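You operate a simulated robot arm through the tools that you are given. There is no shell and no other tool.

You are at the controls of a simulated robot arm. One attempt, no reset.

TASK
The two turns on the clamped bundle are slack: crank them off and wind 4 tight turns of twine.
Fine: brake TIGHT before winding, press TIE, then the CATCH plate.

Only the result counts: the job must be done as asked and must still hold three seconds after the hand-in. Knocking over, shifting, dropping, spilling or breaking anything else fails it.

THE ROBOT
A 6-joint arm with a two-finger parallel gripper, fixed in place. Base frame: the origin is at the foot of the arm, x ahead of it, y to its left, z up; the work surface is at about z = 860. Lengths are in mm, angles in rad, forces in N, time in s.
With the tool pointing down near the work surface it reaches from about 260 to 680 mm from the base axis. Its first joint turns from -1.152 to 1.152 rad. Payload 2.9 kg.
The tool frame sits at the grasp point between the pads (the TCP): z along the fingers, y along the line on which they close. The tips reach 30 mm beyond it. Largest opening 110 mm; finger width 20, thickness 10; the body of the gripper, 48 by 112 mm, starts 55 mm behind the TCP.
Orientation is that of the tool frame in the base frame, as [roll, pitch, yaw] about the fixed x, y, z axes, in that order (R = Rz(yaw) Ry(pitch) Rx(roll)). With the fingers straight down and closing along the base's y, the tool's x points along the base's -x, its y along +y and its z along -z.

THE INTERFACE
- The arm moves only by the tool step_arm. Its argument "increments" is a list of rows, each an object (a shift or turn left out is 0, a gripper value left out holds the last) with "travel": the shift along the tool's x, y, z in mm, a list of three; "dr": the turn, a rotation vector about the tool's x, y, z in rad, a list of three. In form: [{"travel": [x, y, z], "dr": [ax, ay, az]}, ...]. A call has 1 to 20 rows; each row shifts and turns the commanded pose from where the row before left it, along the tool's axes as they then stand. "grip" is the gripper command, from -1 (shut) to 1 (fully open), values between in proportion, set as the call begins (left out, the last holds). A row lasts 0.2 s, in which the tool goes at most 50 mm and 0.15 rad; a call with a longer step from one row to the next is refused whole, and so is a gripper value outside its range. A pose out of reach is approached as far as the arm can. The call stops where the force on the tool passes 70 N (or 10 N more than at its start, if that is more) or the arm is blocked; 0.2 s more then pass. Each finger travels about 108 mm/s and halts on what it meets, pressing with about 31 N; the grip force reading is that of the motor and also rises with nothing between the fingers. The clock runs only during rows and for 0.2 s after the last one: add rows that do not move to give the fingers time. It gives the time, the measured TCP pose, the force on the tool (base axes), the opening and the grip force at its end, in the units of the frame above (readings bear some noise), with the torque about the TCP (base axes, N m) and any sound that the robot's microphone picked up.
- Cameras (640 x 400 px; columns grow to the right, rows downward): "scene" is fixed at [77, 428.7, 1390.3]; the picture's right is [-0.78, -0.62, 0.00], its down [-0.32, 0.40, -0.86] and it looks along [0.53, -0.67, -0.51] (base axes); focal length 289 px, centre (320, 200). "wrist" rides on the gripper at [72, 17, -103] in the tool frame; the picture's right is [-0.23, 0.97, 0.00], its down [-0.76, -0.18, -0.62] and it looks along [-0.61, -0.14, 0.78] (tool axes); focal length 222 px, centre (320, 200). There is no depth. A picture from a camera that has moved, and an enlarged one, comes with that camera's place and axes in the base frame and with its lens.
- snapshot(camera): a new picture of that camera. It takes no simulated time.
- zoom(camera, box): a new picture of the part [left, top, right, bottom] of that camera's present view, enlarged. It takes no simulated time.
- job_done(): hands the job in; it is judged then, once.

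Places have to be worked out from the pictures, the camera data and where the tool is seen. Open the gripper and draw the arm clear of the work before you hand the job in, unless the task says otherwise.

The tools are called after ">>>" as a command line: name --argument value ..., lists and objects as JSON in quotes. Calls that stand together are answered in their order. step_arm: Moves the arm, as the interface text tells. Its arguments: {"type":"object","properties":{"increments":{"type":"array"},"grip":{"type":"number"}},"required":["increments"]} The other tools are called the same way: snapshot (camera) takes a picture; zoom (camera, box) takes an enlarged picture of a part of a camera's view; job_done () hands the job in.

At the start:

```text
clock: 0.0
ee_pos: [457.4, 34.2, 1202.2]
orientation: [3.141, 0.0, 3.141]
wrist_force: [-0.3, 0.6, 0.9]
torque: [0.03, -0.03, -0.04]
gripper_width: 109.8
grip_force: 0.1
```

scene: 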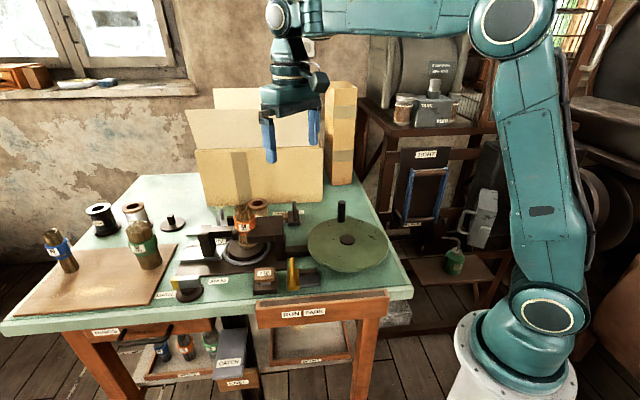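
wrist: 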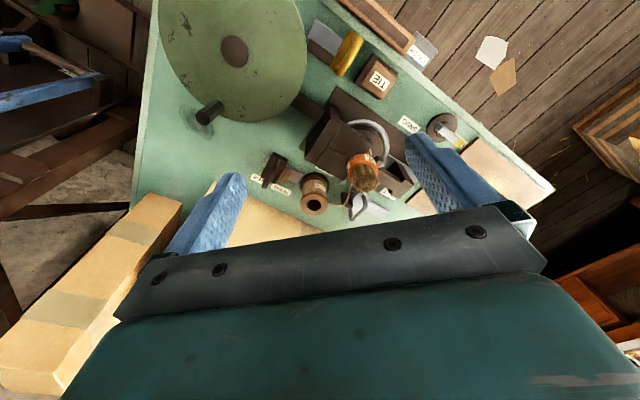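

I'll start by looking closely at the work area to identify the crank, brake, TIE button and CATCH plate.

>>> zoom --camera "scene" --box '[160, 180, 400, 330]'

>>> zoom --camera "scene" --box '[0, 180, 240, 330]'

>>> zoom --camera "wrist" --box '[140, 0, 460, 200]'

>>> zoom --camera "wrist" --box '[240, 80, 480, 230]'

>>> zoom --camera "scene" --box '[80, 290, 400, 400]'

```text
2.67 times, centred on (280, 255) of scene
camera zoom: at [77.0, 428.7, 1390.3], right [-0.78, -0.62, 0.0], down [-0.32, 0.4, -0.86], along [0.53, -0.67, -0.51], focal length 770 px, centre (427, 53)
```

zoom: 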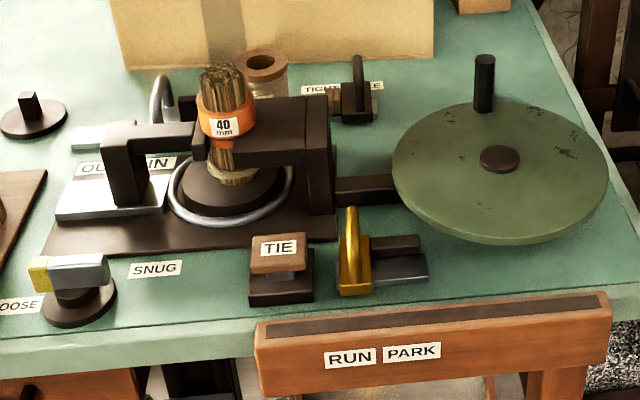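

```text
2.67 times, centred on (120, 255) of scene
camera zoom: at [77.0, 428.7, 1390.3], right [-0.78, -0.62, 0.0], down [-0.32, 0.4, -0.86], along [0.53, -0.67, -0.51], focal length 770 px, centre (853, 53)
```

zoom: 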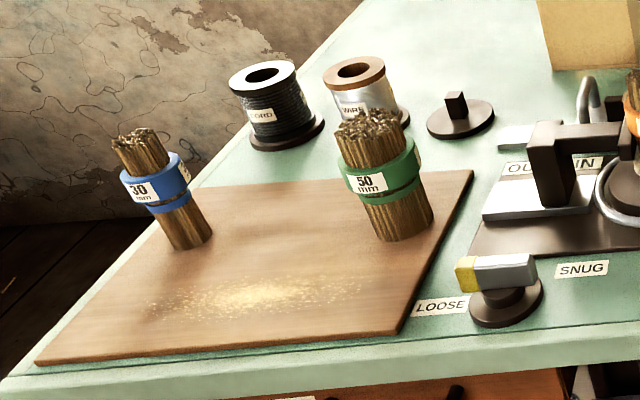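

```text
2.00 times, centred on (300, 100) of wrist
camera zoom: at [384.3, 51.1, 1306.4], right [0.23, 0.97, 0.0], down [0.76, -0.18, 0.62], along [0.61, -0.14, -0.78], focal length 444 px, centre (360, 400)
```

zoom: 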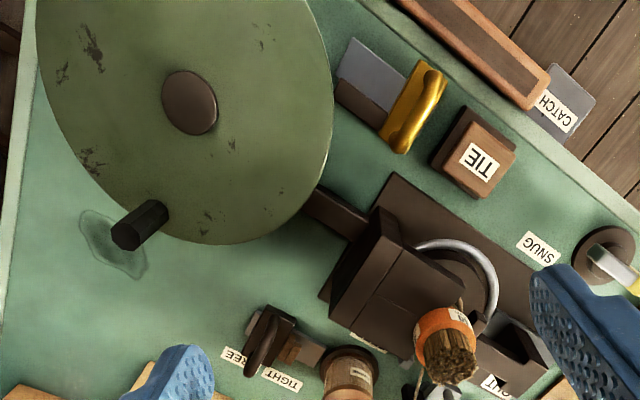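

```text
2.67 times, centred on (360, 155) of wrist
camera zoom: at [384.3, 51.1, 1306.4], right [0.23, 0.97, 0.0], down [0.76, -0.18, 0.62], along [0.61, -0.14, -0.78], focal length 592 px, centre (213, 320)
```

zoom: 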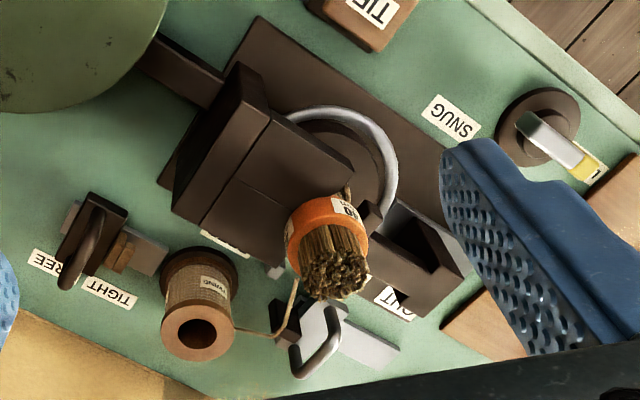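

```text
2.00 times, centred on (240, 345) of scene
camera zoom: at [77.0, 428.7, 1390.3], right [-0.78, -0.62, 0.0], down [-0.32, 0.4, -0.86], along [0.53, -0.67, -0.51], focal length 578 px, centre (480, -90)
```

zoom: 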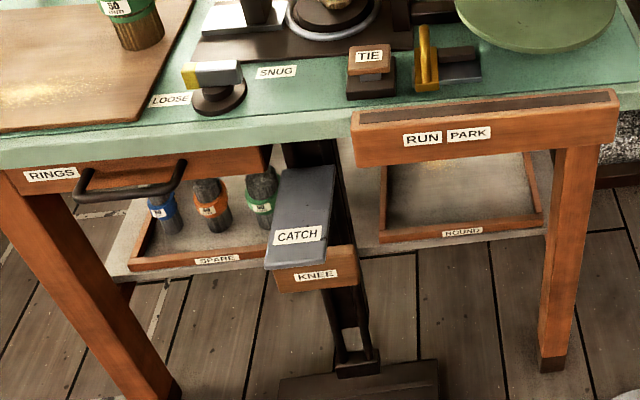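

The scene shows a bundle (orange 40 mm ring) in a clamp, a green crank disc with a vertical knob, a FREE/TIGHT slider by the spool, TIE, a gold RUN/PARK handle, a LOOSE/SNUG lever, and a CATCH plate below the front edge. I'll zoom more to read their states.

>>> zoom --camera "scene" --box '[195, 185, 291, 245]'

>>> zoom --camera "scene" --box '[160, 255, 256, 315]'

>>> zoom --camera "scene" --box '[240, 180, 336, 240]'

>>> zoom --camera "scene" --box '[240, 250, 352, 320]'

>>> zoom --camera "wrist" --box '[310, 110, 422, 220]'

>>> zoom --camera "wrist" --box '[240, 140, 340, 220]'

```text
6.67 times, centred on (243, 215) of scene
camera zoom: at [77.0, 428.7, 1390.3], right [-0.78, -0.62, 0.0], down [-0.32, 0.4, -0.86], along [0.53, -0.67, -0.51], focal length 1926 px, centre (833, 100)
```

zoom: 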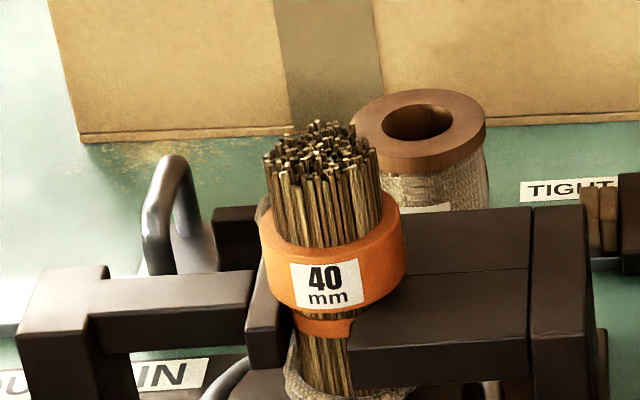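

```text
6.67 times, centred on (208, 285) of scene
camera zoom: at [77.0, 428.7, 1390.3], right [-0.78, -0.62, 0.0], down [-0.32, 0.4, -0.86], along [0.53, -0.67, -0.51], focal length 1926 px, centre (1067, -367)
```

zoom: 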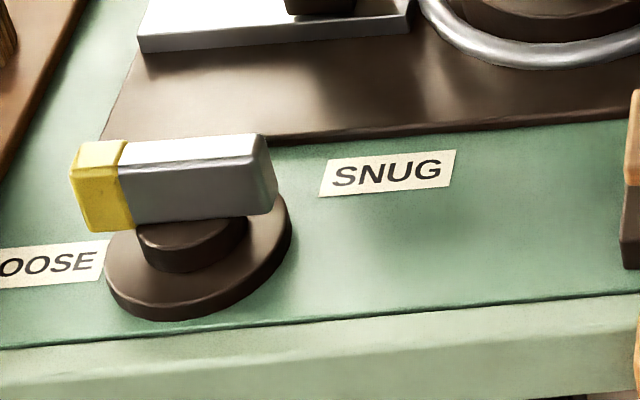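

```text
6.67 times, centred on (288, 210) of scene
camera zoom: at [77.0, 428.7, 1390.3], right [-0.78, -0.62, 0.0], down [-0.32, 0.4, -0.86], along [0.53, -0.67, -0.51], focal length 1926 px, centre (533, 133)
```

zoom: 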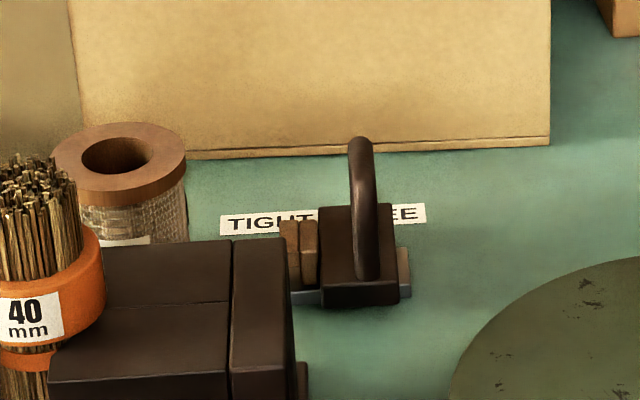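

```text
5.71 times, centred on (296, 285) of scene
camera zoom: at [77.0, 428.7, 1390.3], right [-0.78, -0.62, 0.0], down [-0.32, 0.4, -0.86], along [0.53, -0.67, -0.51], focal length 1651 px, centre (457, -286)
```

zoom: 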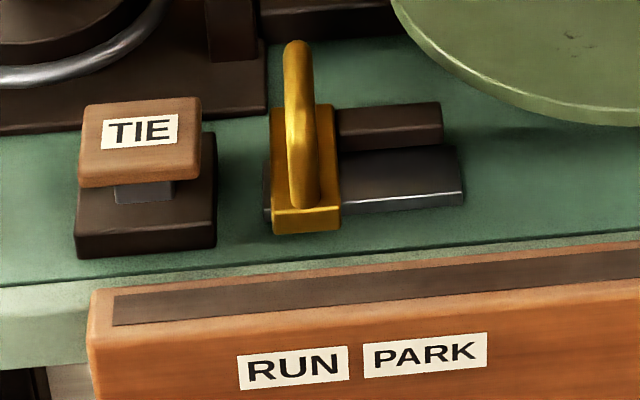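

```text
3.64 times, centred on (366, 165) of wrist
camera zoom: at [384.3, 51.1, 1306.4], right [0.23, 0.97, 0.0], down [0.76, -0.18, 0.62], along [0.61, -0.14, -0.78], focal length 808 px, centre (153, 327)
```

zoom: 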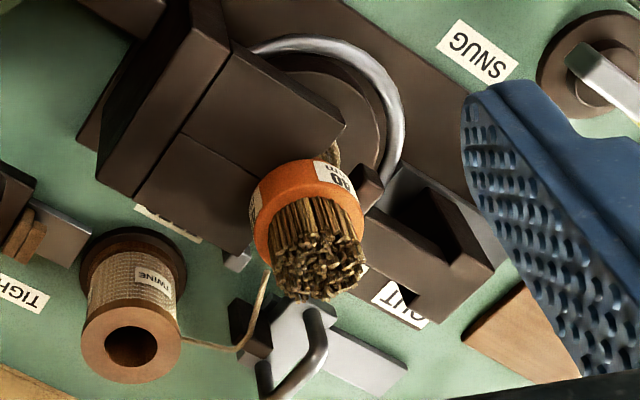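

```text
5.00 times, centred on (290, 180) of wrist
camera zoom: at [384.3, 51.1, 1306.4], right [0.23, 0.97, 0.0], down [0.76, -0.18, 0.62], along [0.61, -0.14, -0.78], focal length 1111 px, centre (470, 300)
```

zoom: 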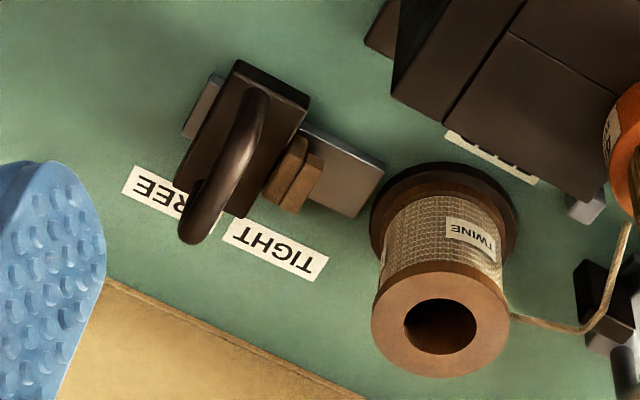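

The gold handle is at RUN, the brake slider is at FREE, and the lever's yellow end is toward LOOSE. I'll move the wrist camera for closer views from the table's front side (the table appears rotated about 44° relative to the base).

>>> step_arm --increments '[{"travel": [-11, 29, 18]}, {"travel": [-11, 29, 18]}, {"travel": [-11, 29, 18]}, {"travel": [-11, 29, 18]}, {"travel": [-11, 29, 18]}, {"dr": [0, 0, 0.134]}, {"dr": [0, 0, 0.134]}, {"dr": [0, 0, 0.134]}, {"dr": [0, 0, 0.134]}, {"dr": [0, 0, 0.134]}, {"dr": [0, 0, 0.134]}, {}]'

>>> snapshot --camera "wrist"

>>> snapshot --camera "scene"

```text
clock: 2.6
ee_pos: [512.1, 179.8, 1113.6]
orientation: [-3.142, 0.0, 2.335]
wrist_force: [-0.6, 0.4, -0.2]
torque: [0.02, 0.0, 0.02]
gripper_width: 110.0
grip_force: 0.0
```

```text
taken
camera wrist: at [473.4, 243.1, 1217.3], right [0.86, 0.51, 0.0], down [0.4, -0.67, 0.62], along [0.32, -0.54, -0.78], focal length 222 px, centre (320, 200)
```

wrist: 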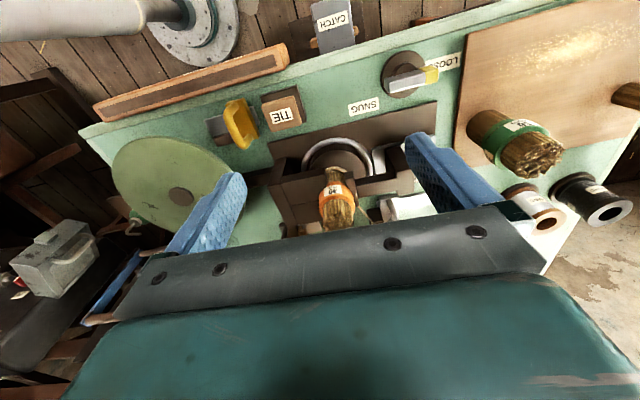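

```text
taken
```

scene: 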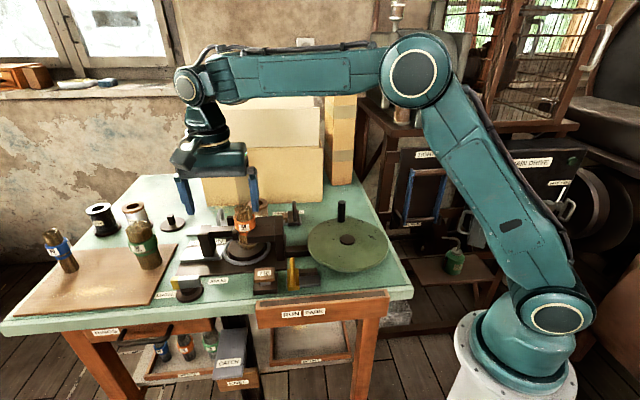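

Zoom into the present wrist view for labels and the bundle turns.

>>> zoom --camera "wrist" --box '[260, 90, 420, 240]'

>>> zoom --camera "wrist" --box '[340, 30, 480, 120]'

>>> zoom --camera "wrist" --box '[80, 40, 320, 220]'

>>> zoom --camera "scene" --box '[190, 190, 290, 260]'

```text
2.67 times, centred on (340, 165) of wrist
camera zoom: at [473.4, 243.1, 1217.3], right [0.86, 0.51, 0.0], down [0.4, -0.67, 0.62], along [0.32, -0.54, -0.78], focal length 592 px, centre (267, 293)
```

zoom: 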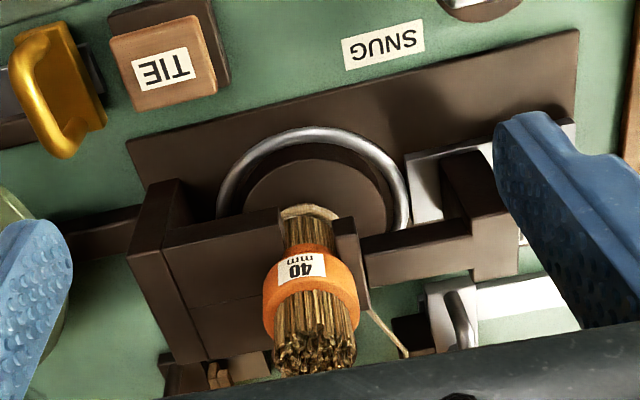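

```text
4.44 times, centred on (410, 75) of wrist
camera zoom: at [473.4, 243.1, 1217.3], right [0.86, 0.51, 0.0], down [0.4, -0.67, 0.62], along [0.32, -0.54, -0.78], focal length 987 px, centre (-80, 756)
```

zoom: 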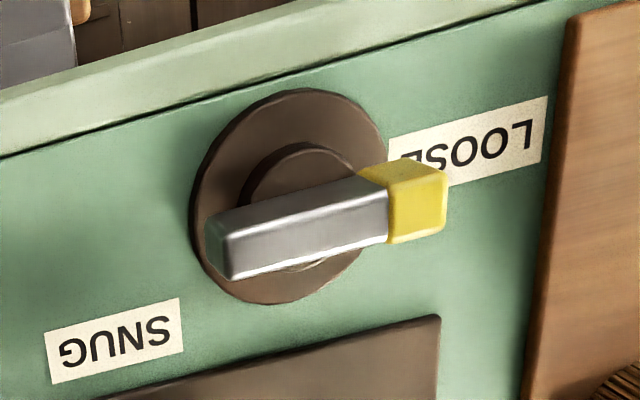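

```text
2.22 times, centred on (200, 130) of wrist
camera zoom: at [473.4, 243.1, 1217.3], right [0.86, 0.51, 0.0], down [0.4, -0.67, 0.62], along [0.32, -0.54, -0.78], focal length 494 px, centre (587, 356)
```

zoom: 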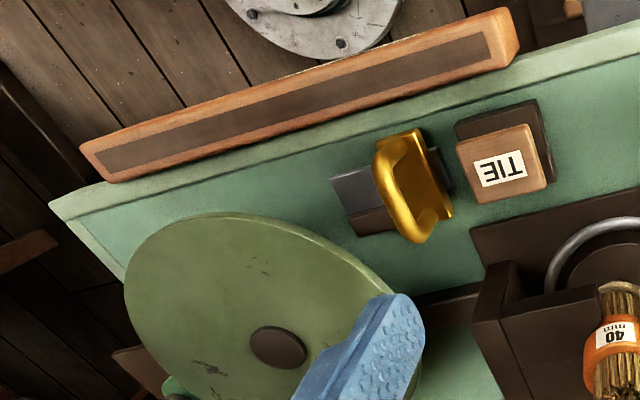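

```text
5.71 times, centred on (240, 225) of scene
camera zoom: at [77.0, 428.7, 1390.3], right [-0.78, -0.62, 0.0], down [-0.32, 0.4, -0.86], along [0.53, -0.67, -0.51], focal length 1651 px, centre (777, 57)
```

zoom: 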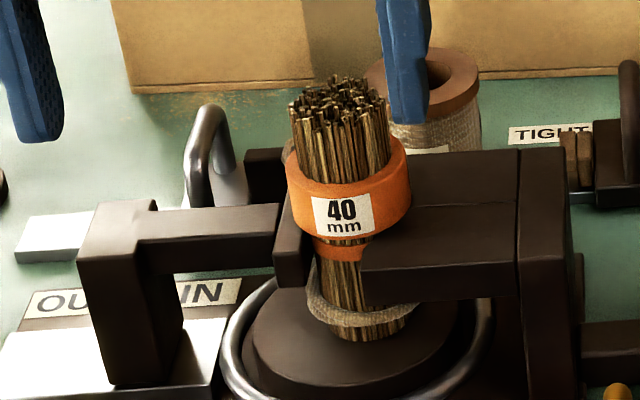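

The twine comes from the spool behind and is wrapped on the bundle below the orange ring. I'll fly above the crank knob (estimated around x 455, y −149, top z ≈ 970) staying high, and look at it from close.

>>> step_arm --increments '[{"travel": [-24.8, -33.6, 6.6]}, {"travel": [-24.8, -33.6, 6.6]}, {"travel": [-24.8, -33.6, 6.6]}, {"travel": [-24.8, -33.6, 6.6]}, {"travel": [-24.8, -33.6, 6.6]}, {"travel": [-24.8, -33.6, 6.6]}, {"travel": [-24.8, -33.6, 6.6]}, {"travel": [-24.8, -33.6, 6.6]}, {}]'

>>> snapshot --camera "wrist"

>>> snapshot --camera "scene"

```text
clock: 4.6
ee_pos: [456.6, -150.2, 1060.3]
orientation: [-3.141, -0.001, 2.339]
wrist_force: [0.2, -0.7, -0.2]
torque: [0.0, 0.02, -0.02]
gripper_width: 110.0
grip_force: 0.1
```

```text
taken
camera wrist: at [417.7, -86.3, 1164.1], right [0.86, 0.51, 0.0], down [0.4, -0.67, 0.62], along [0.32, -0.54, -0.78], focal length 222 px, centre (320, 200)
```

wrist: 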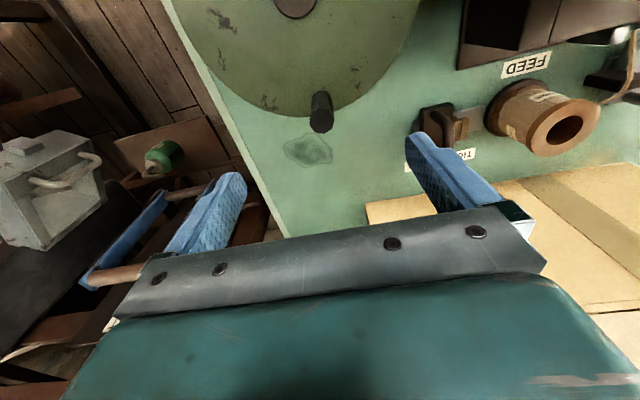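

```text
taken
```

scene: 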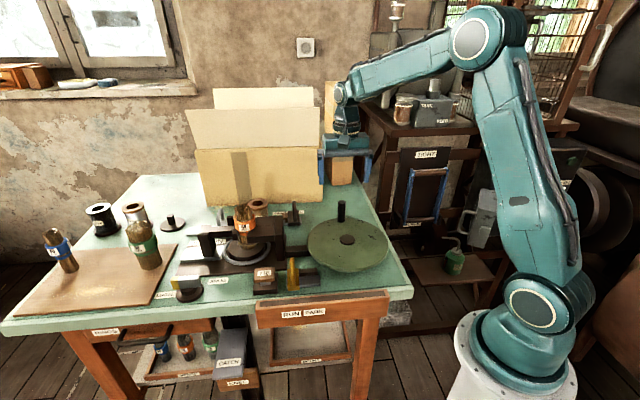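

The knob sits nearly beneath the TCP. I'll zoom to measure it precisely.

>>> zoom --camera "wrist" --box '[260, 60, 380, 140]'

>>> zoom --camera "wrist" --box '[160, 0, 420, 160]'

>>> zoom --camera "scene" --box '[296, 190, 408, 280]'

>>> zoom --camera "wrist" --box '[390, 20, 640, 180]'

```text
5.00 times, centred on (320, 100) of wrist
camera zoom: at [417.7, -86.3, 1164.1], right [0.86, 0.51, 0.0], down [0.4, -0.67, 0.62], along [0.32, -0.54, -0.78], focal length 1111 px, centre (320, 700)
```

zoom: 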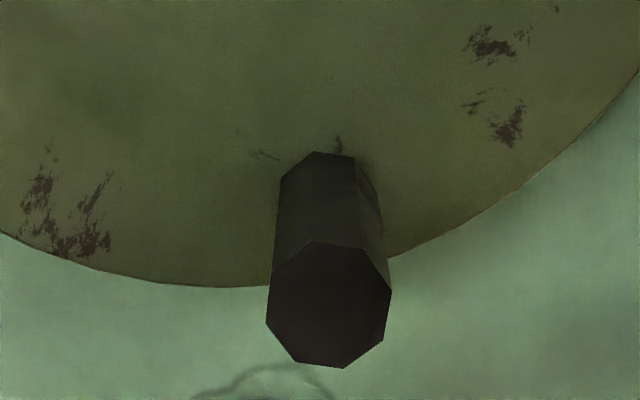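

```text
2.46 times, centred on (290, 80) of wrist
camera zoom: at [417.7, -86.3, 1164.1], right [0.86, 0.51, 0.0], down [0.4, -0.67, 0.62], along [0.32, -0.54, -0.78], focal length 547 px, centre (394, 495)
```

zoom: 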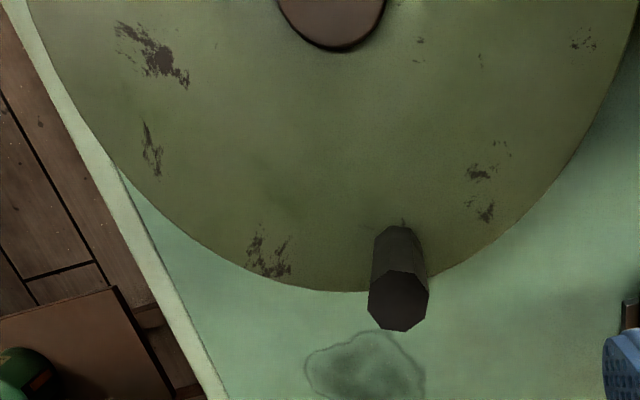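

```text
4.44 times, centred on (352, 235) of scene
camera zoom: at [77.0, 428.7, 1390.3], right [-0.78, -0.62, 0.0], down [-0.32, 0.4, -0.86], along [0.53, -0.67, -0.51], focal length 1284 px, centre (178, 44)
```

zoom: 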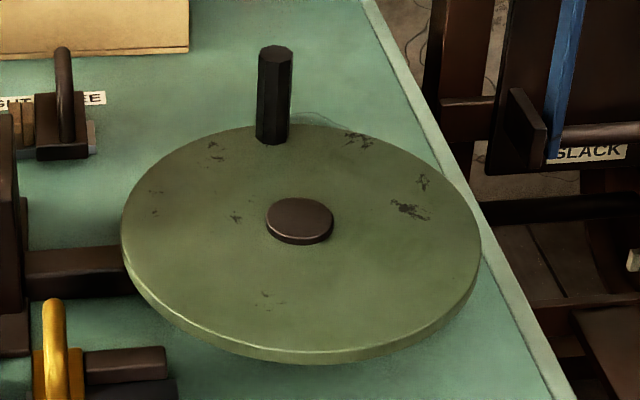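

```text
2.50 times, centred on (515, 100) of wrist
camera zoom: at [417.7, -86.3, 1164.1], right [0.86, 0.51, 0.0], down [0.4, -0.67, 0.62], along [0.32, -0.54, -0.78], focal length 555 px, centre (-168, 450)
```

zoom: 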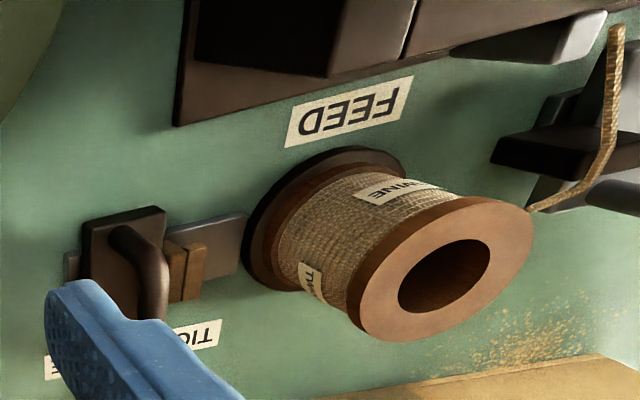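

Triangulating both cameras, the knob is at about (452.5, −140), from z≈915 (disc top) to z≈981, 20 mm across; disc centre about (389, −77). I'll align over it, descend to z≈956 and close.

>>> step_arm --increments '[{"travel": [10.2, 4.1, 0]}, {"travel": [0, 0, 26]}, {"travel": [0, 0, 26]}, {"travel": [0, 0, 26]}, {"travel": [0, 0, 26]}, {}]' --grip 1

>>> snapshot --camera "wrist"

>>> zoom --camera "scene" --box '[270, 150, 430, 290]'

```text
clock: 6.0
ee_pos: [452.9, -138.9, 956.6]
orientation: [-3.14, 0.0, 2.338]
wrist_force: [-0.5, 0.6, 0.3]
torque: [0.02, -0.01, 0.01]
gripper_width: 110.1
grip_force: 0.1
```

```text
taken
camera wrist: at [415.0, -75.8, 1059.8], right [0.86, 0.51, 0.0], down [0.4, -0.67, 0.62], along [0.32, -0.54, -0.78], focal length 222 px, centre (320, 200)
```

wrist: 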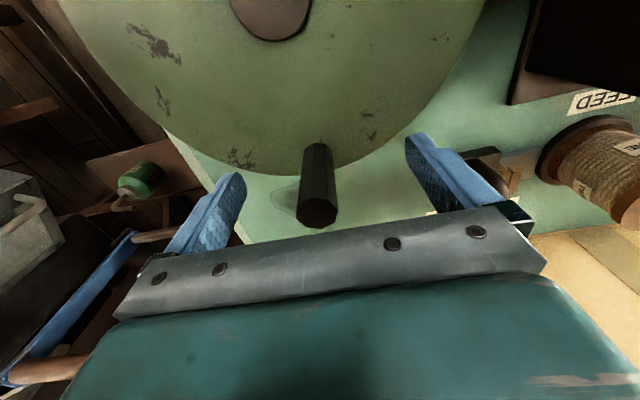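

```text
2.86 times, centred on (350, 220) of scene
camera zoom: at [77.0, 428.7, 1390.3], right [-0.78, -0.62, 0.0], down [-0.32, 0.4, -0.86], along [0.53, -0.67, -0.51], focal length 825 px, centre (234, 143)
```

zoom: 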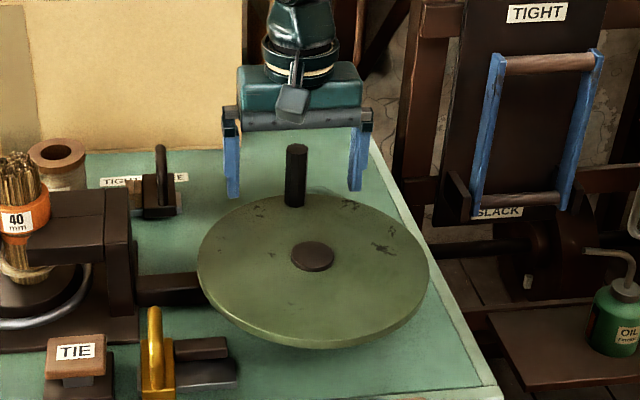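

The fingers straddle the knob well. Before closing, I note a blue frame with TIGHT/SLACK labels in the background; let me look at it while the arm is here.

>>> zoom --camera "scene" --box '[380, 60, 620, 300]'

>>> zoom --camera "scene" --box '[80, 300, 280, 400]'

>>> step_arm --increments '[{}, {}, {}, {}, {}]' --grip -1

```text
1.67 times, centred on (500, 180) of scene
camera zoom: at [77.0, 428.7, 1390.3], right [-0.78, -0.62, 0.0], down [-0.32, 0.4, -0.86], along [0.53, -0.67, -0.51], focal length 482 px, centre (20, 233)
```

zoom: 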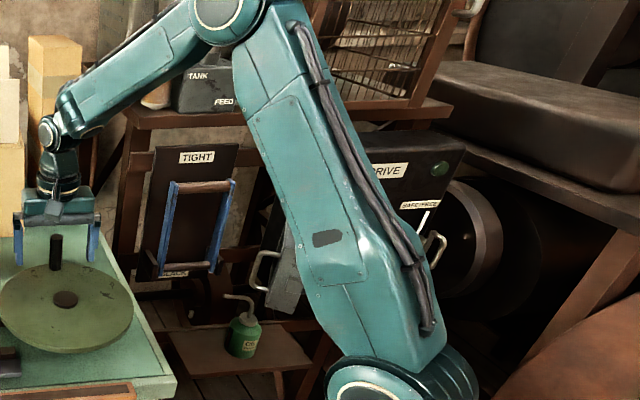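

```text
3.20 times, centred on (180, 350) of scene
camera zoom: at [77.0, 428.7, 1390.3], right [-0.78, -0.62, 0.0], down [-0.32, 0.4, -0.86], along [0.53, -0.67, -0.51], focal length 924 px, centre (768, -280)
```

zoom: 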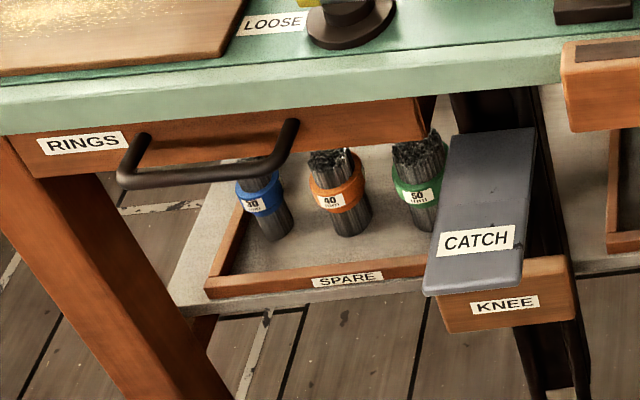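

```text
clock: 7.2
ee_pos: [454.0, -139.5, 957.8]
orientation: [3.141, -0.001, 2.337]
wrist_force: [0.3, 0.0, 5.1]
torque: [-0.4, 0.74, -0.08]
gripper_width: 21.7
grip_force: 44.7
```

The knob is gripped (21.7 mm). I'll test with a 30° arc clockwise (seen from above) and see how the bundle and the forces respond.

>>> step_arm --increments '[{"travel": [0.07, -7.9, 0]}, {"travel": [0.76, -7.86, 0]}, {"travel": [1.44, -7.76, 0]}, {"travel": [2.11, -7.61, 0]}, {"travel": [2.76, -7.39, 0]}, {"travel": [3.4, -7.13, 0]}]'

>>> zoom --camera "scene" --box '[190, 190, 290, 260]'

>>> zoom --camera "scene" --box '[270, 150, 430, 290]'

```text
clock: 8.6
ee_pos: [413.4, -164.1, 956.3]
orientation: [3.14, 0.0, 2.338]
wrist_force: [5.1, 5.6, 12.4]
torque: [-0.33, 0.14, -0.57]
gripper_width: 21.7
grip_force: 45.0
```

```text
5.71 times, centred on (240, 225) of scene
camera zoom: at [77.0, 429.0, 1390.3], right [-0.78, -0.62, 0.0], down [-0.32, 0.4, -0.86], along [0.53, -0.67, -0.51], focal length 1651 px, centre (777, 57)
```

zoom: 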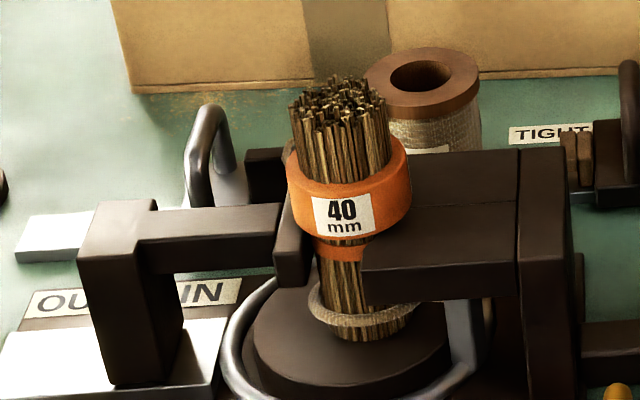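

```text
2.86 times, centred on (350, 220) of scene
camera zoom: at [77.0, 429.0, 1390.3], right [-0.78, -0.62, 0.0], down [-0.32, 0.4, -0.86], along [0.53, -0.67, -0.51], focal length 825 px, centre (234, 143)
```

zoom: 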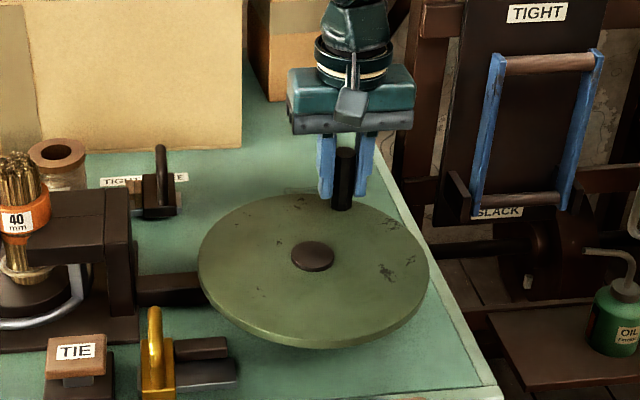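

The crank turned 30° with low forces, and something on the ring around the bundle moved. Let me look closer.

>>> zoom --camera "scene" --box '[205, 220, 285, 270]'

>>> zoom --camera "scene" --box '[225, 195, 265, 250]'

>>> snapshot --camera "wrist"

```text
8.00 times, centred on (245, 245) of scene
camera zoom: at [77.0, 429.0, 1390.3], right [-0.78, -0.62, 0.0], down [-0.32, 0.4, -0.86], along [0.53, -0.67, -0.51], focal length 2311 px, centre (920, -160)
```

zoom: 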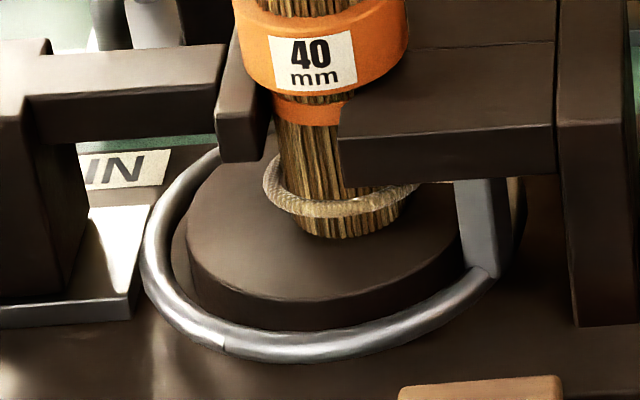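

```text
7.27 times, centred on (245, 222) of scene
camera zoom: at [77.0, 429.0, 1390.3], right [-0.78, -0.62, 0.0], down [-0.32, 0.4, -0.86], along [0.53, -0.67, -0.51], focal length 2101 px, centre (866, 36)
```

zoom: 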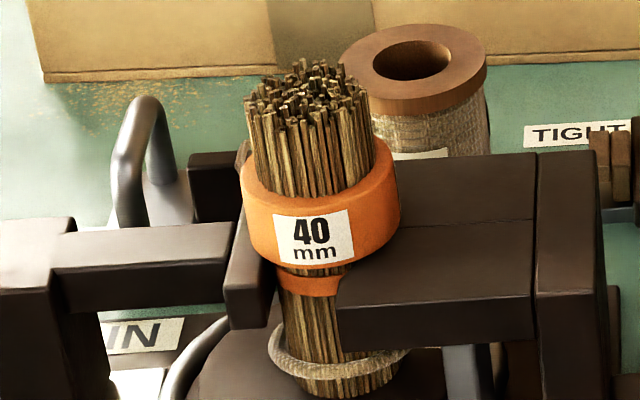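

```text
taken
camera wrist: at [374.2, -100.1, 1060.4], right [0.86, 0.51, 0.0], down [0.4, -0.67, 0.62], along [0.32, -0.53, -0.78], focal length 222 px, centre (320, 200)
```

wrist: 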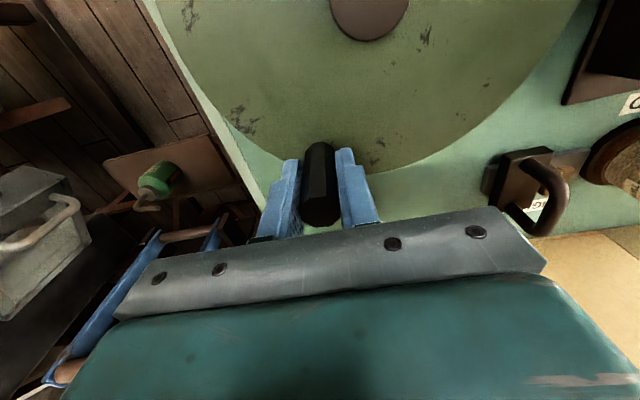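

The crank drives the flyer around the bundle in the same sense. I'll continue clockwise another 60° while monitoring forces.

>>> step_arm --increments '[{"travel": [10.58, -15.69, 0]}, {"travel": [13.61, -13.14, 0]}, {"travel": [16.05, -10.03, 0]}, {"travel": [17.78, -6.47, 0]}, {"travel": [18.74, -2.63, 0]}]'

>>> zoom --camera "scene" --box '[205, 205, 285, 265]'

>>> zoom --camera "scene" --box '[270, 150, 430, 290]'

```text
clock: 9.8
ee_pos: [326.2, -141.4, 956.6]
orientation: [3.138, 0.007, 2.339]
wrist_force: [15.4, 7.8, 31.2]
torque: [-0.53, 1.07, -0.56]
gripper_width: 21.7
grip_force: 44.9
```

```text
6.67 times, centred on (245, 235) of scene
camera zoom: at [77.2, 429.1, 1390.2], right [-0.78, -0.62, 0.0], down [-0.32, 0.4, -0.86], along [0.53, -0.67, -0.51], focal length 1926 px, centre (820, -33)
```

zoom: 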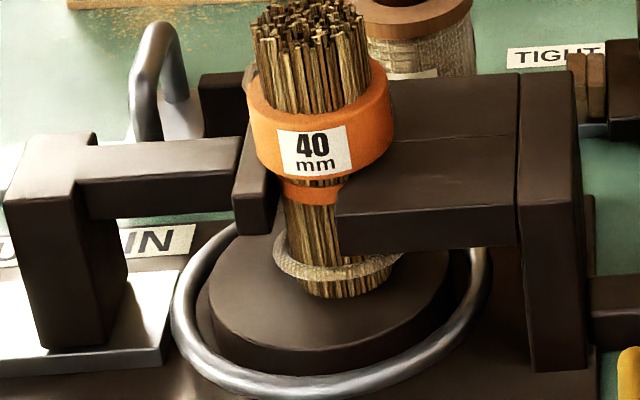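

```text
2.86 times, centred on (350, 220) of scene
camera zoom: at [77.2, 429.1, 1390.2], right [-0.78, -0.62, 0.0], down [-0.32, 0.4, -0.86], along [0.53, -0.67, -0.51], focal length 825 px, centre (234, 143)
```

zoom: 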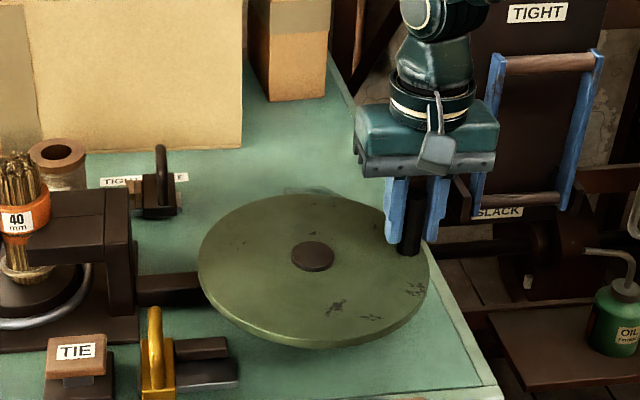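

Forces are modest but there's a growing vertical load and inward pull. I'll relieve z by 1.5 mm and look closely at the flyer to gauge the ratio.

>>> step_arm --increments '[{"travel": [0, 0, -1.5]}]'

>>> zoom --camera "scene" --box '[220, 225, 276, 260]'

```text
clock: 10.2
ee_pos: [324.5, -140.7, 956.6]
orientation: [3.14, -0.001, 2.343]
wrist_force: [19.3, 13.5, 1.5]
torque: [-1.03, -0.25, -0.28]
gripper_width: 21.9
grip_force: 45.4
```

```text
11.43 times, centred on (248, 242) of scene
camera zoom: at [77.5, 429.1, 1390.2], right [-0.78, -0.62, 0.0], down [-0.32, 0.4, -0.86], along [0.53, -0.67, -0.51], focal length 3302 px, centre (1143, -286)
```

zoom: 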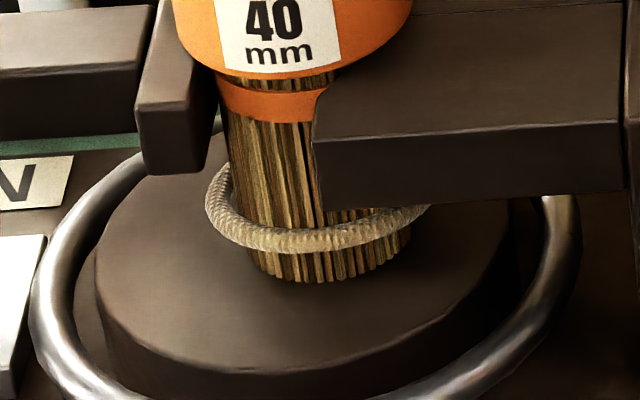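

One loop visible now. Radial pull is about 23 N inward here, so I'll ease 2 mm inward and recheck the forces to refine the circle.

>>> step_arm --increments '[{"travel": [0, 2, 0]}, {}]'

```text
clock: 10.8
ee_pos: [324.9, -141.1, 957.1]
orientation: [-3.14, -0.002, 2.339]
wrist_force: [6.2, 7.6, -10.5]
torque: [0.02, -1.69, 0.06]
gripper_width: 21.6
grip_force: 44.6
```

Stiffness is about 6.7 N/mm, so the true centre is nearer (391.5, −78.4) with radius ≈ 87.4. I'll continue 60° clockwise on the corrected circle.

>>> step_arm --increments '[{"travel": [0, 1.55, 0.4]}, {"travel": [18.16, 1.91, 0]}, {"travel": [17.37, 5.64, 0]}, {"travel": [15.81, 9.13, 0]}, {"travel": [13.57, 12.22, 0]}, {"travel": [10.73, 14.77, 0]}]'

>>> zoom --camera "scene" --box '[213, 220, 277, 260]'

>>> snapshot --camera "scene"

```text
clock: 12.2
ee_pos: [303.4, -53.5, 955.9]
orientation: [-3.139, -0.008, 2.344]
wrist_force: [-36.9, 6.2, 37.4]
torque: [0.01, -0.47, -0.4]
gripper_width: 21.8
grip_force: 44.8
```

```text
10.00 times, centred on (245, 240) of scene
camera zoom: at [75.6, 429.0, 1390.3], right [-0.78, -0.62, 0.0], down [-0.32, 0.4, -0.86], along [0.54, -0.67, -0.51], focal length 2889 px, centre (1070, -200)
```

zoom: 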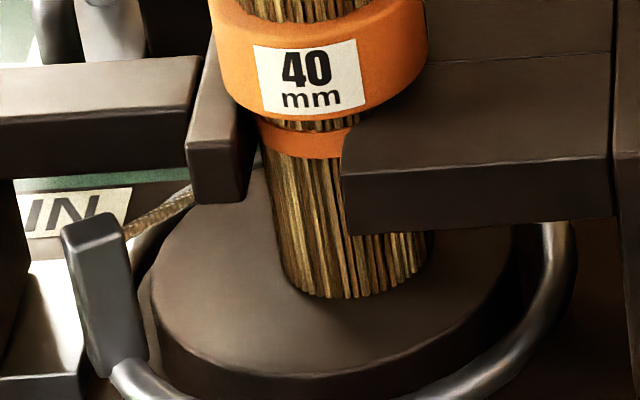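

```text
taken
```

scene: 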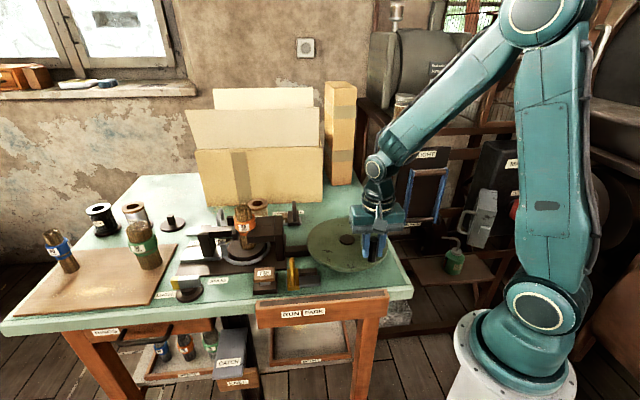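

The loops have vanished already: the flyer post is now at left-front, implying a roughly 4:1 flyer-to-crank ratio (post seen at right after 30°, hidden at 90°, left-front at 152°). Load is building from circle error, so I'll release the knob, let the arm relax, and look.

>>> step_arm --increments '[{}, {}, {}]' --grip -0.2

>>> snapshot --camera "wrist"

>>> zoom --camera "wrist" --box '[240, 100, 400, 240]'

>>> zoom --camera "scene" --box '[300, 200, 420, 275]'

>>> zoom --camera "scene" --box '[205, 215, 277, 260]'

```text
clock: 13.0
ee_pos: [305.4, -54.4, 957.1]
orientation: [3.141, 0.001, 2.339]
wrist_force: [-0.7, -0.1, 0.5]
torque: [0.0, 0.02, -0.01]
gripper_width: 44.3
grip_force: 0.1
```

```text
taken
camera wrist: at [267.4, 9.1, 1060.3], right [0.86, 0.51, 0.0], down [0.4, -0.67, 0.62], along [0.32, -0.54, -0.78], focal length 222 px, centre (320, 200)
```

wrist: 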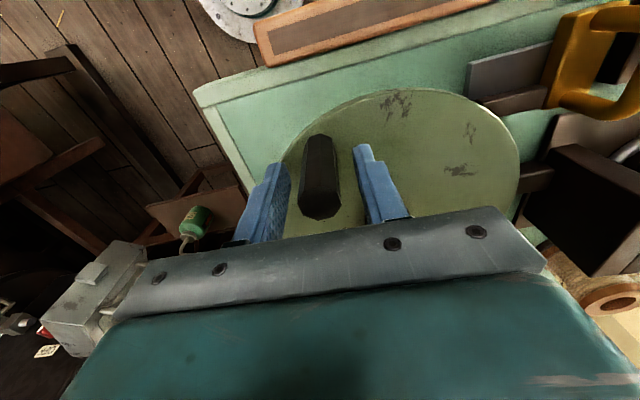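

```text
2.86 times, centred on (320, 170) of wrist
camera zoom: at [267.4, 9.1, 1060.3], right [0.86, 0.51, 0.0], down [0.4, -0.67, 0.62], along [0.32, -0.54, -0.78], focal length 635 px, centre (320, 286)
```

zoom: 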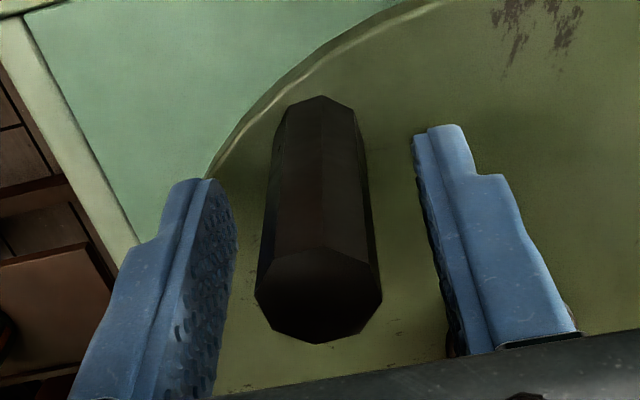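

```text
5.33 times, centred on (360, 238) of scene
camera zoom: at [77.0, 428.7, 1390.3], right [-0.78, -0.62, 0.0], down [-0.32, 0.4, -0.86], along [0.53, -0.67, -0.51], focal length 1541 px, centre (107, 0)
```

zoom: 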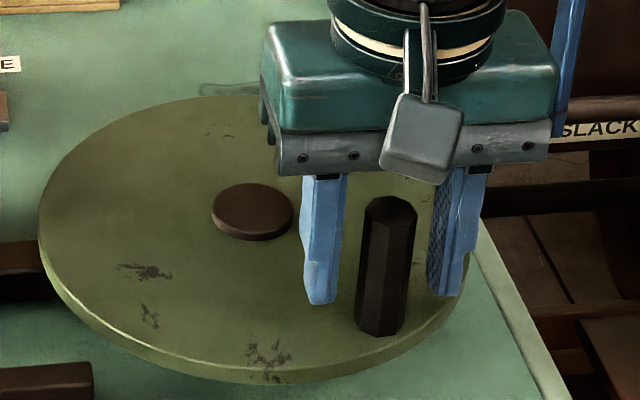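

```text
8.89 times, centred on (241, 238) of scene
camera zoom: at [77.0, 428.7, 1390.3], right [-0.78, -0.62, 0.0], down [-0.32, 0.4, -0.86], along [0.53, -0.67, -0.51], focal length 2568 px, centre (1022, -133)
```

zoom: 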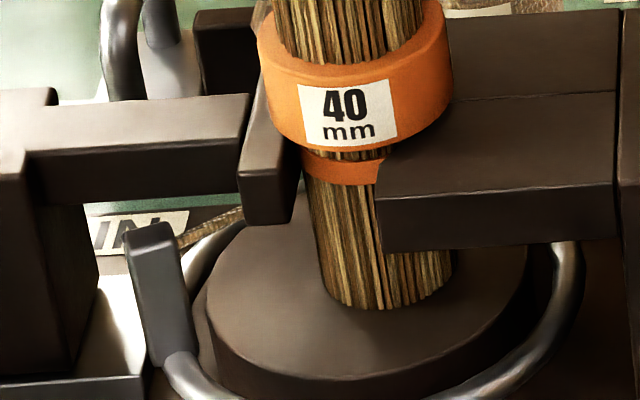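

The knob slid ~7 mm toward the tool's +x within the pads, so the true circle is nearer centre (387.5, −77.5), r ≈ 90. I'll recentre over the knob and check.

>>> step_arm --increments '[{"travel": [7, 1.8, 0]}, {}]'

>>> zoom --camera "wrist" --box '[240, 100, 400, 240]'

>>> zoom --camera "scene" --box '[300, 200, 420, 275]'

```text
clock: 13.6
ee_pos: [301.6, -49.3, 956.4]
orientation: [3.141, 0.001, 2.338]
wrist_force: [0.4, 0.1, -0.2]
torque: [0.0, -0.03, -0.04]
gripper_width: 44.1
grip_force: 0.1
```

```text
2.86 times, centred on (320, 170) of wrist
camera zoom: at [263.4, 14.9, 1060.0], right [0.86, 0.51, 0.0], down [0.4, -0.67, 0.62], along [0.32, -0.54, -0.78], focal length 635 px, centre (320, 286)
```

zoom: 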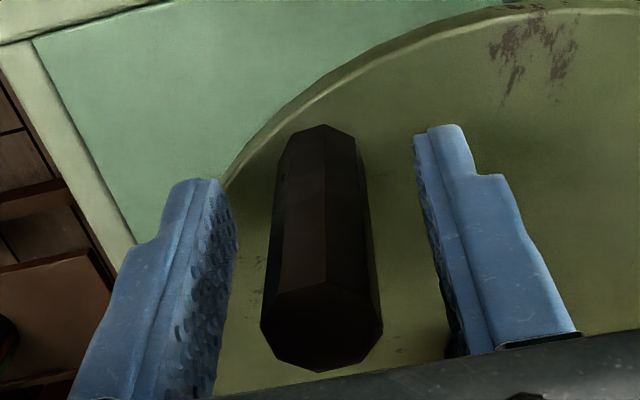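

```text
5.33 times, centred on (360, 238) of scene
camera zoom: at [77.0, 428.7, 1390.3], right [-0.78, -0.62, 0.0], down [-0.32, 0.4, -0.86], along [0.53, -0.67, -0.51], focal length 1541 px, centre (107, 0)
```

zoom: 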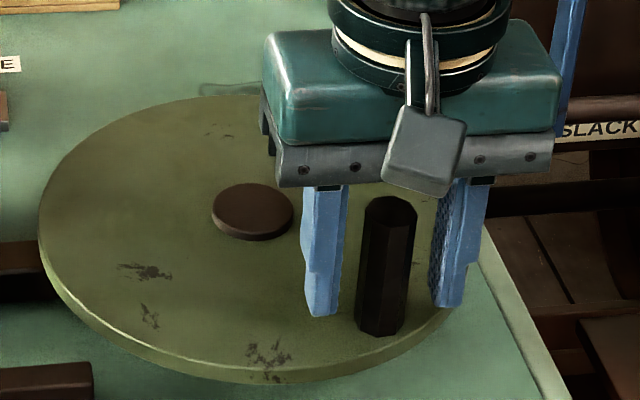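

The knob is now centred between the pads. I'll close and continue about 25° more (to 180° total, which should be 2 flyer turns), then inspect.

>>> step_arm --increments '[{}, {}, {}]' --grip -1

>>> step_arm --increments '[{"travel": [5.31, 12.15, 0]}, {"travel": [3.48, 12.8, 0]}, {"travel": [1.55, 13.17, 0]}, {}]'

>>> zoom --camera "scene" --box '[205, 215, 277, 260]'

>>> zoom --camera "scene" --box '[190, 180, 350, 280]'

```text
clock: 14.4
ee_pos: [301.8, -48.9, 956.3]
orientation: [-3.14, 0.001, 2.338]
wrist_force: [-1.6, 1.2, 0.8]
torque: [-0.03, -0.11, 0.07]
gripper_width: 21.7
grip_force: 44.9
```

```text
clock: 15.4
ee_pos: [322.0, -13.1, 957.2]
orientation: [3.141, -0.002, 2.338]
wrist_force: [-2.4, -0.7, -16.6]
torque: [0.12, -1.35, -0.3]
gripper_width: 21.6
grip_force: 45.4
```

```text
8.89 times, centred on (241, 238) of scene
camera zoom: at [77.1, 428.7, 1390.3], right [-0.78, -0.62, 0.0], down [-0.32, 0.4, -0.86], along [0.53, -0.67, -0.51], focal length 2568 px, centre (1022, -133)
```

zoom: 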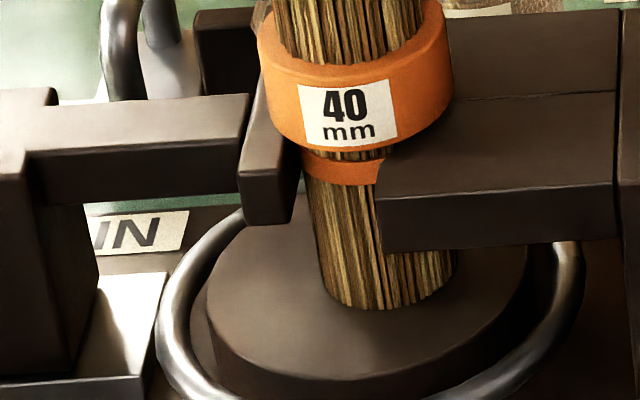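

```text
4.00 times, centred on (270, 230) of scene
camera zoom: at [77.1, 428.7, 1390.3], right [-0.78, -0.62, 0.0], down [-0.32, 0.4, -0.86], along [0.53, -0.67, -0.51], focal length 1156 px, centre (520, 80)
```

zoom: 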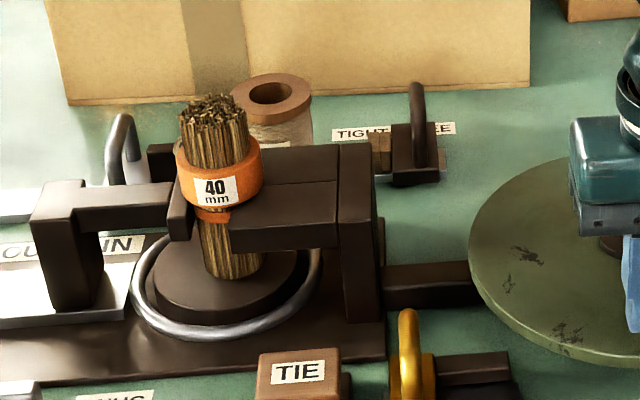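

Flyer is now hidden at the back and the bundle is bare from this side: 181–182° of crank ≈ 2 turns off. I'll release the knob, rise, and go above the brake to localise its handle.

>>> step_arm --increments '[{}, {}, {}]' --grip -0.2

>>> zoom --camera "wrist" --box '[240, 100, 400, 240]'

>>> step_arm --increments '[{"travel": [0, 0, -41]}, {"travel": [0, 0, -41]}, {"travel": [0, 0, -41]}, {"travel": [-38.7, 20.4, 0]}, {"travel": [-38.7, 20.4, 0]}, {"travel": [-38.7, 20.4, 0]}, {"travel": [-38.7, 20.4, 0]}, {"travel": [-38.7, 20.4, 0]}, {"travel": [-38.7, 20.4, 0]}, {"travel": [-38.7, 20.4, 0]}, {}]'

>>> snapshot --camera "wrist"

>>> snapshot --camera "scene"

```text
clock: 16.2
ee_pos: [322.1, -14.1, 959.0]
orientation: [-3.14, 0.001, 2.335]
wrist_force: [-0.2, 0.2, -0.8]
torque: [-0.03, -0.01, 0.02]
gripper_width: 44.0
grip_force: 0.0
```

```text
2.86 times, centred on (320, 170) of wrist
camera zoom: at [284.0, 49.3, 1061.3], right [0.86, 0.51, 0.0], down [0.4, -0.67, 0.62], along [0.32, -0.54, -0.78], focal length 635 px, centre (320, 286)
```

zoom: 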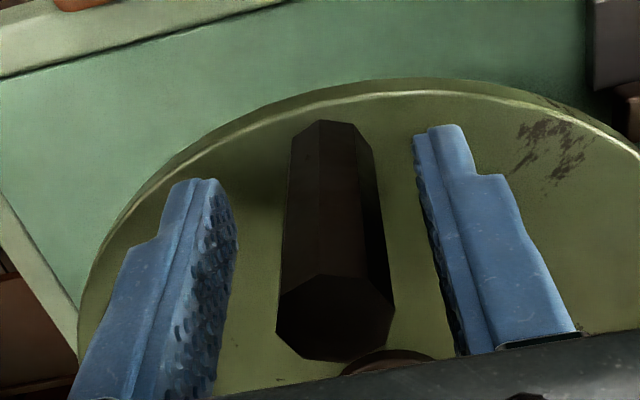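

```text
clock: 18.6
ee_pos: [613.1, -106.5, 1078.1]
orientation: [-3.14, -0.001, 2.337]
wrist_force: [-0.2, 0.1, -0.5]
torque: [-0.02, 0.0, 0.0]
gripper_width: 43.8
grip_force: 0.0
```

```text
taken
camera wrist: at [574.7, -42.6, 1182.6], right [0.86, 0.51, 0.0], down [0.4, -0.67, 0.62], along [0.32, -0.54, -0.78], focal length 222 px, centre (320, 200)
```

wrist: 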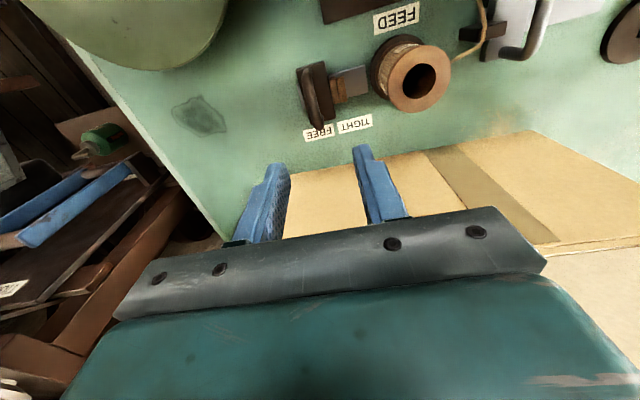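

```text
taken
```

scene: 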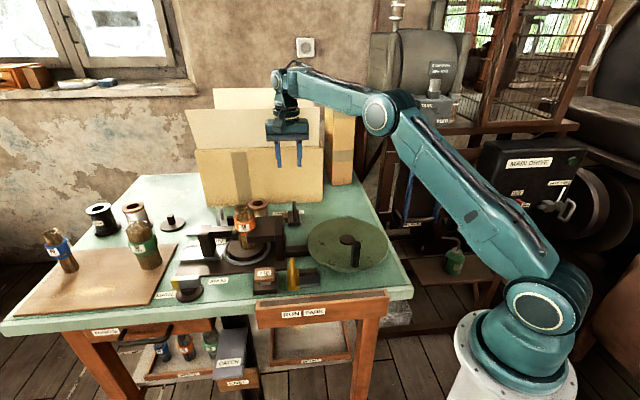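

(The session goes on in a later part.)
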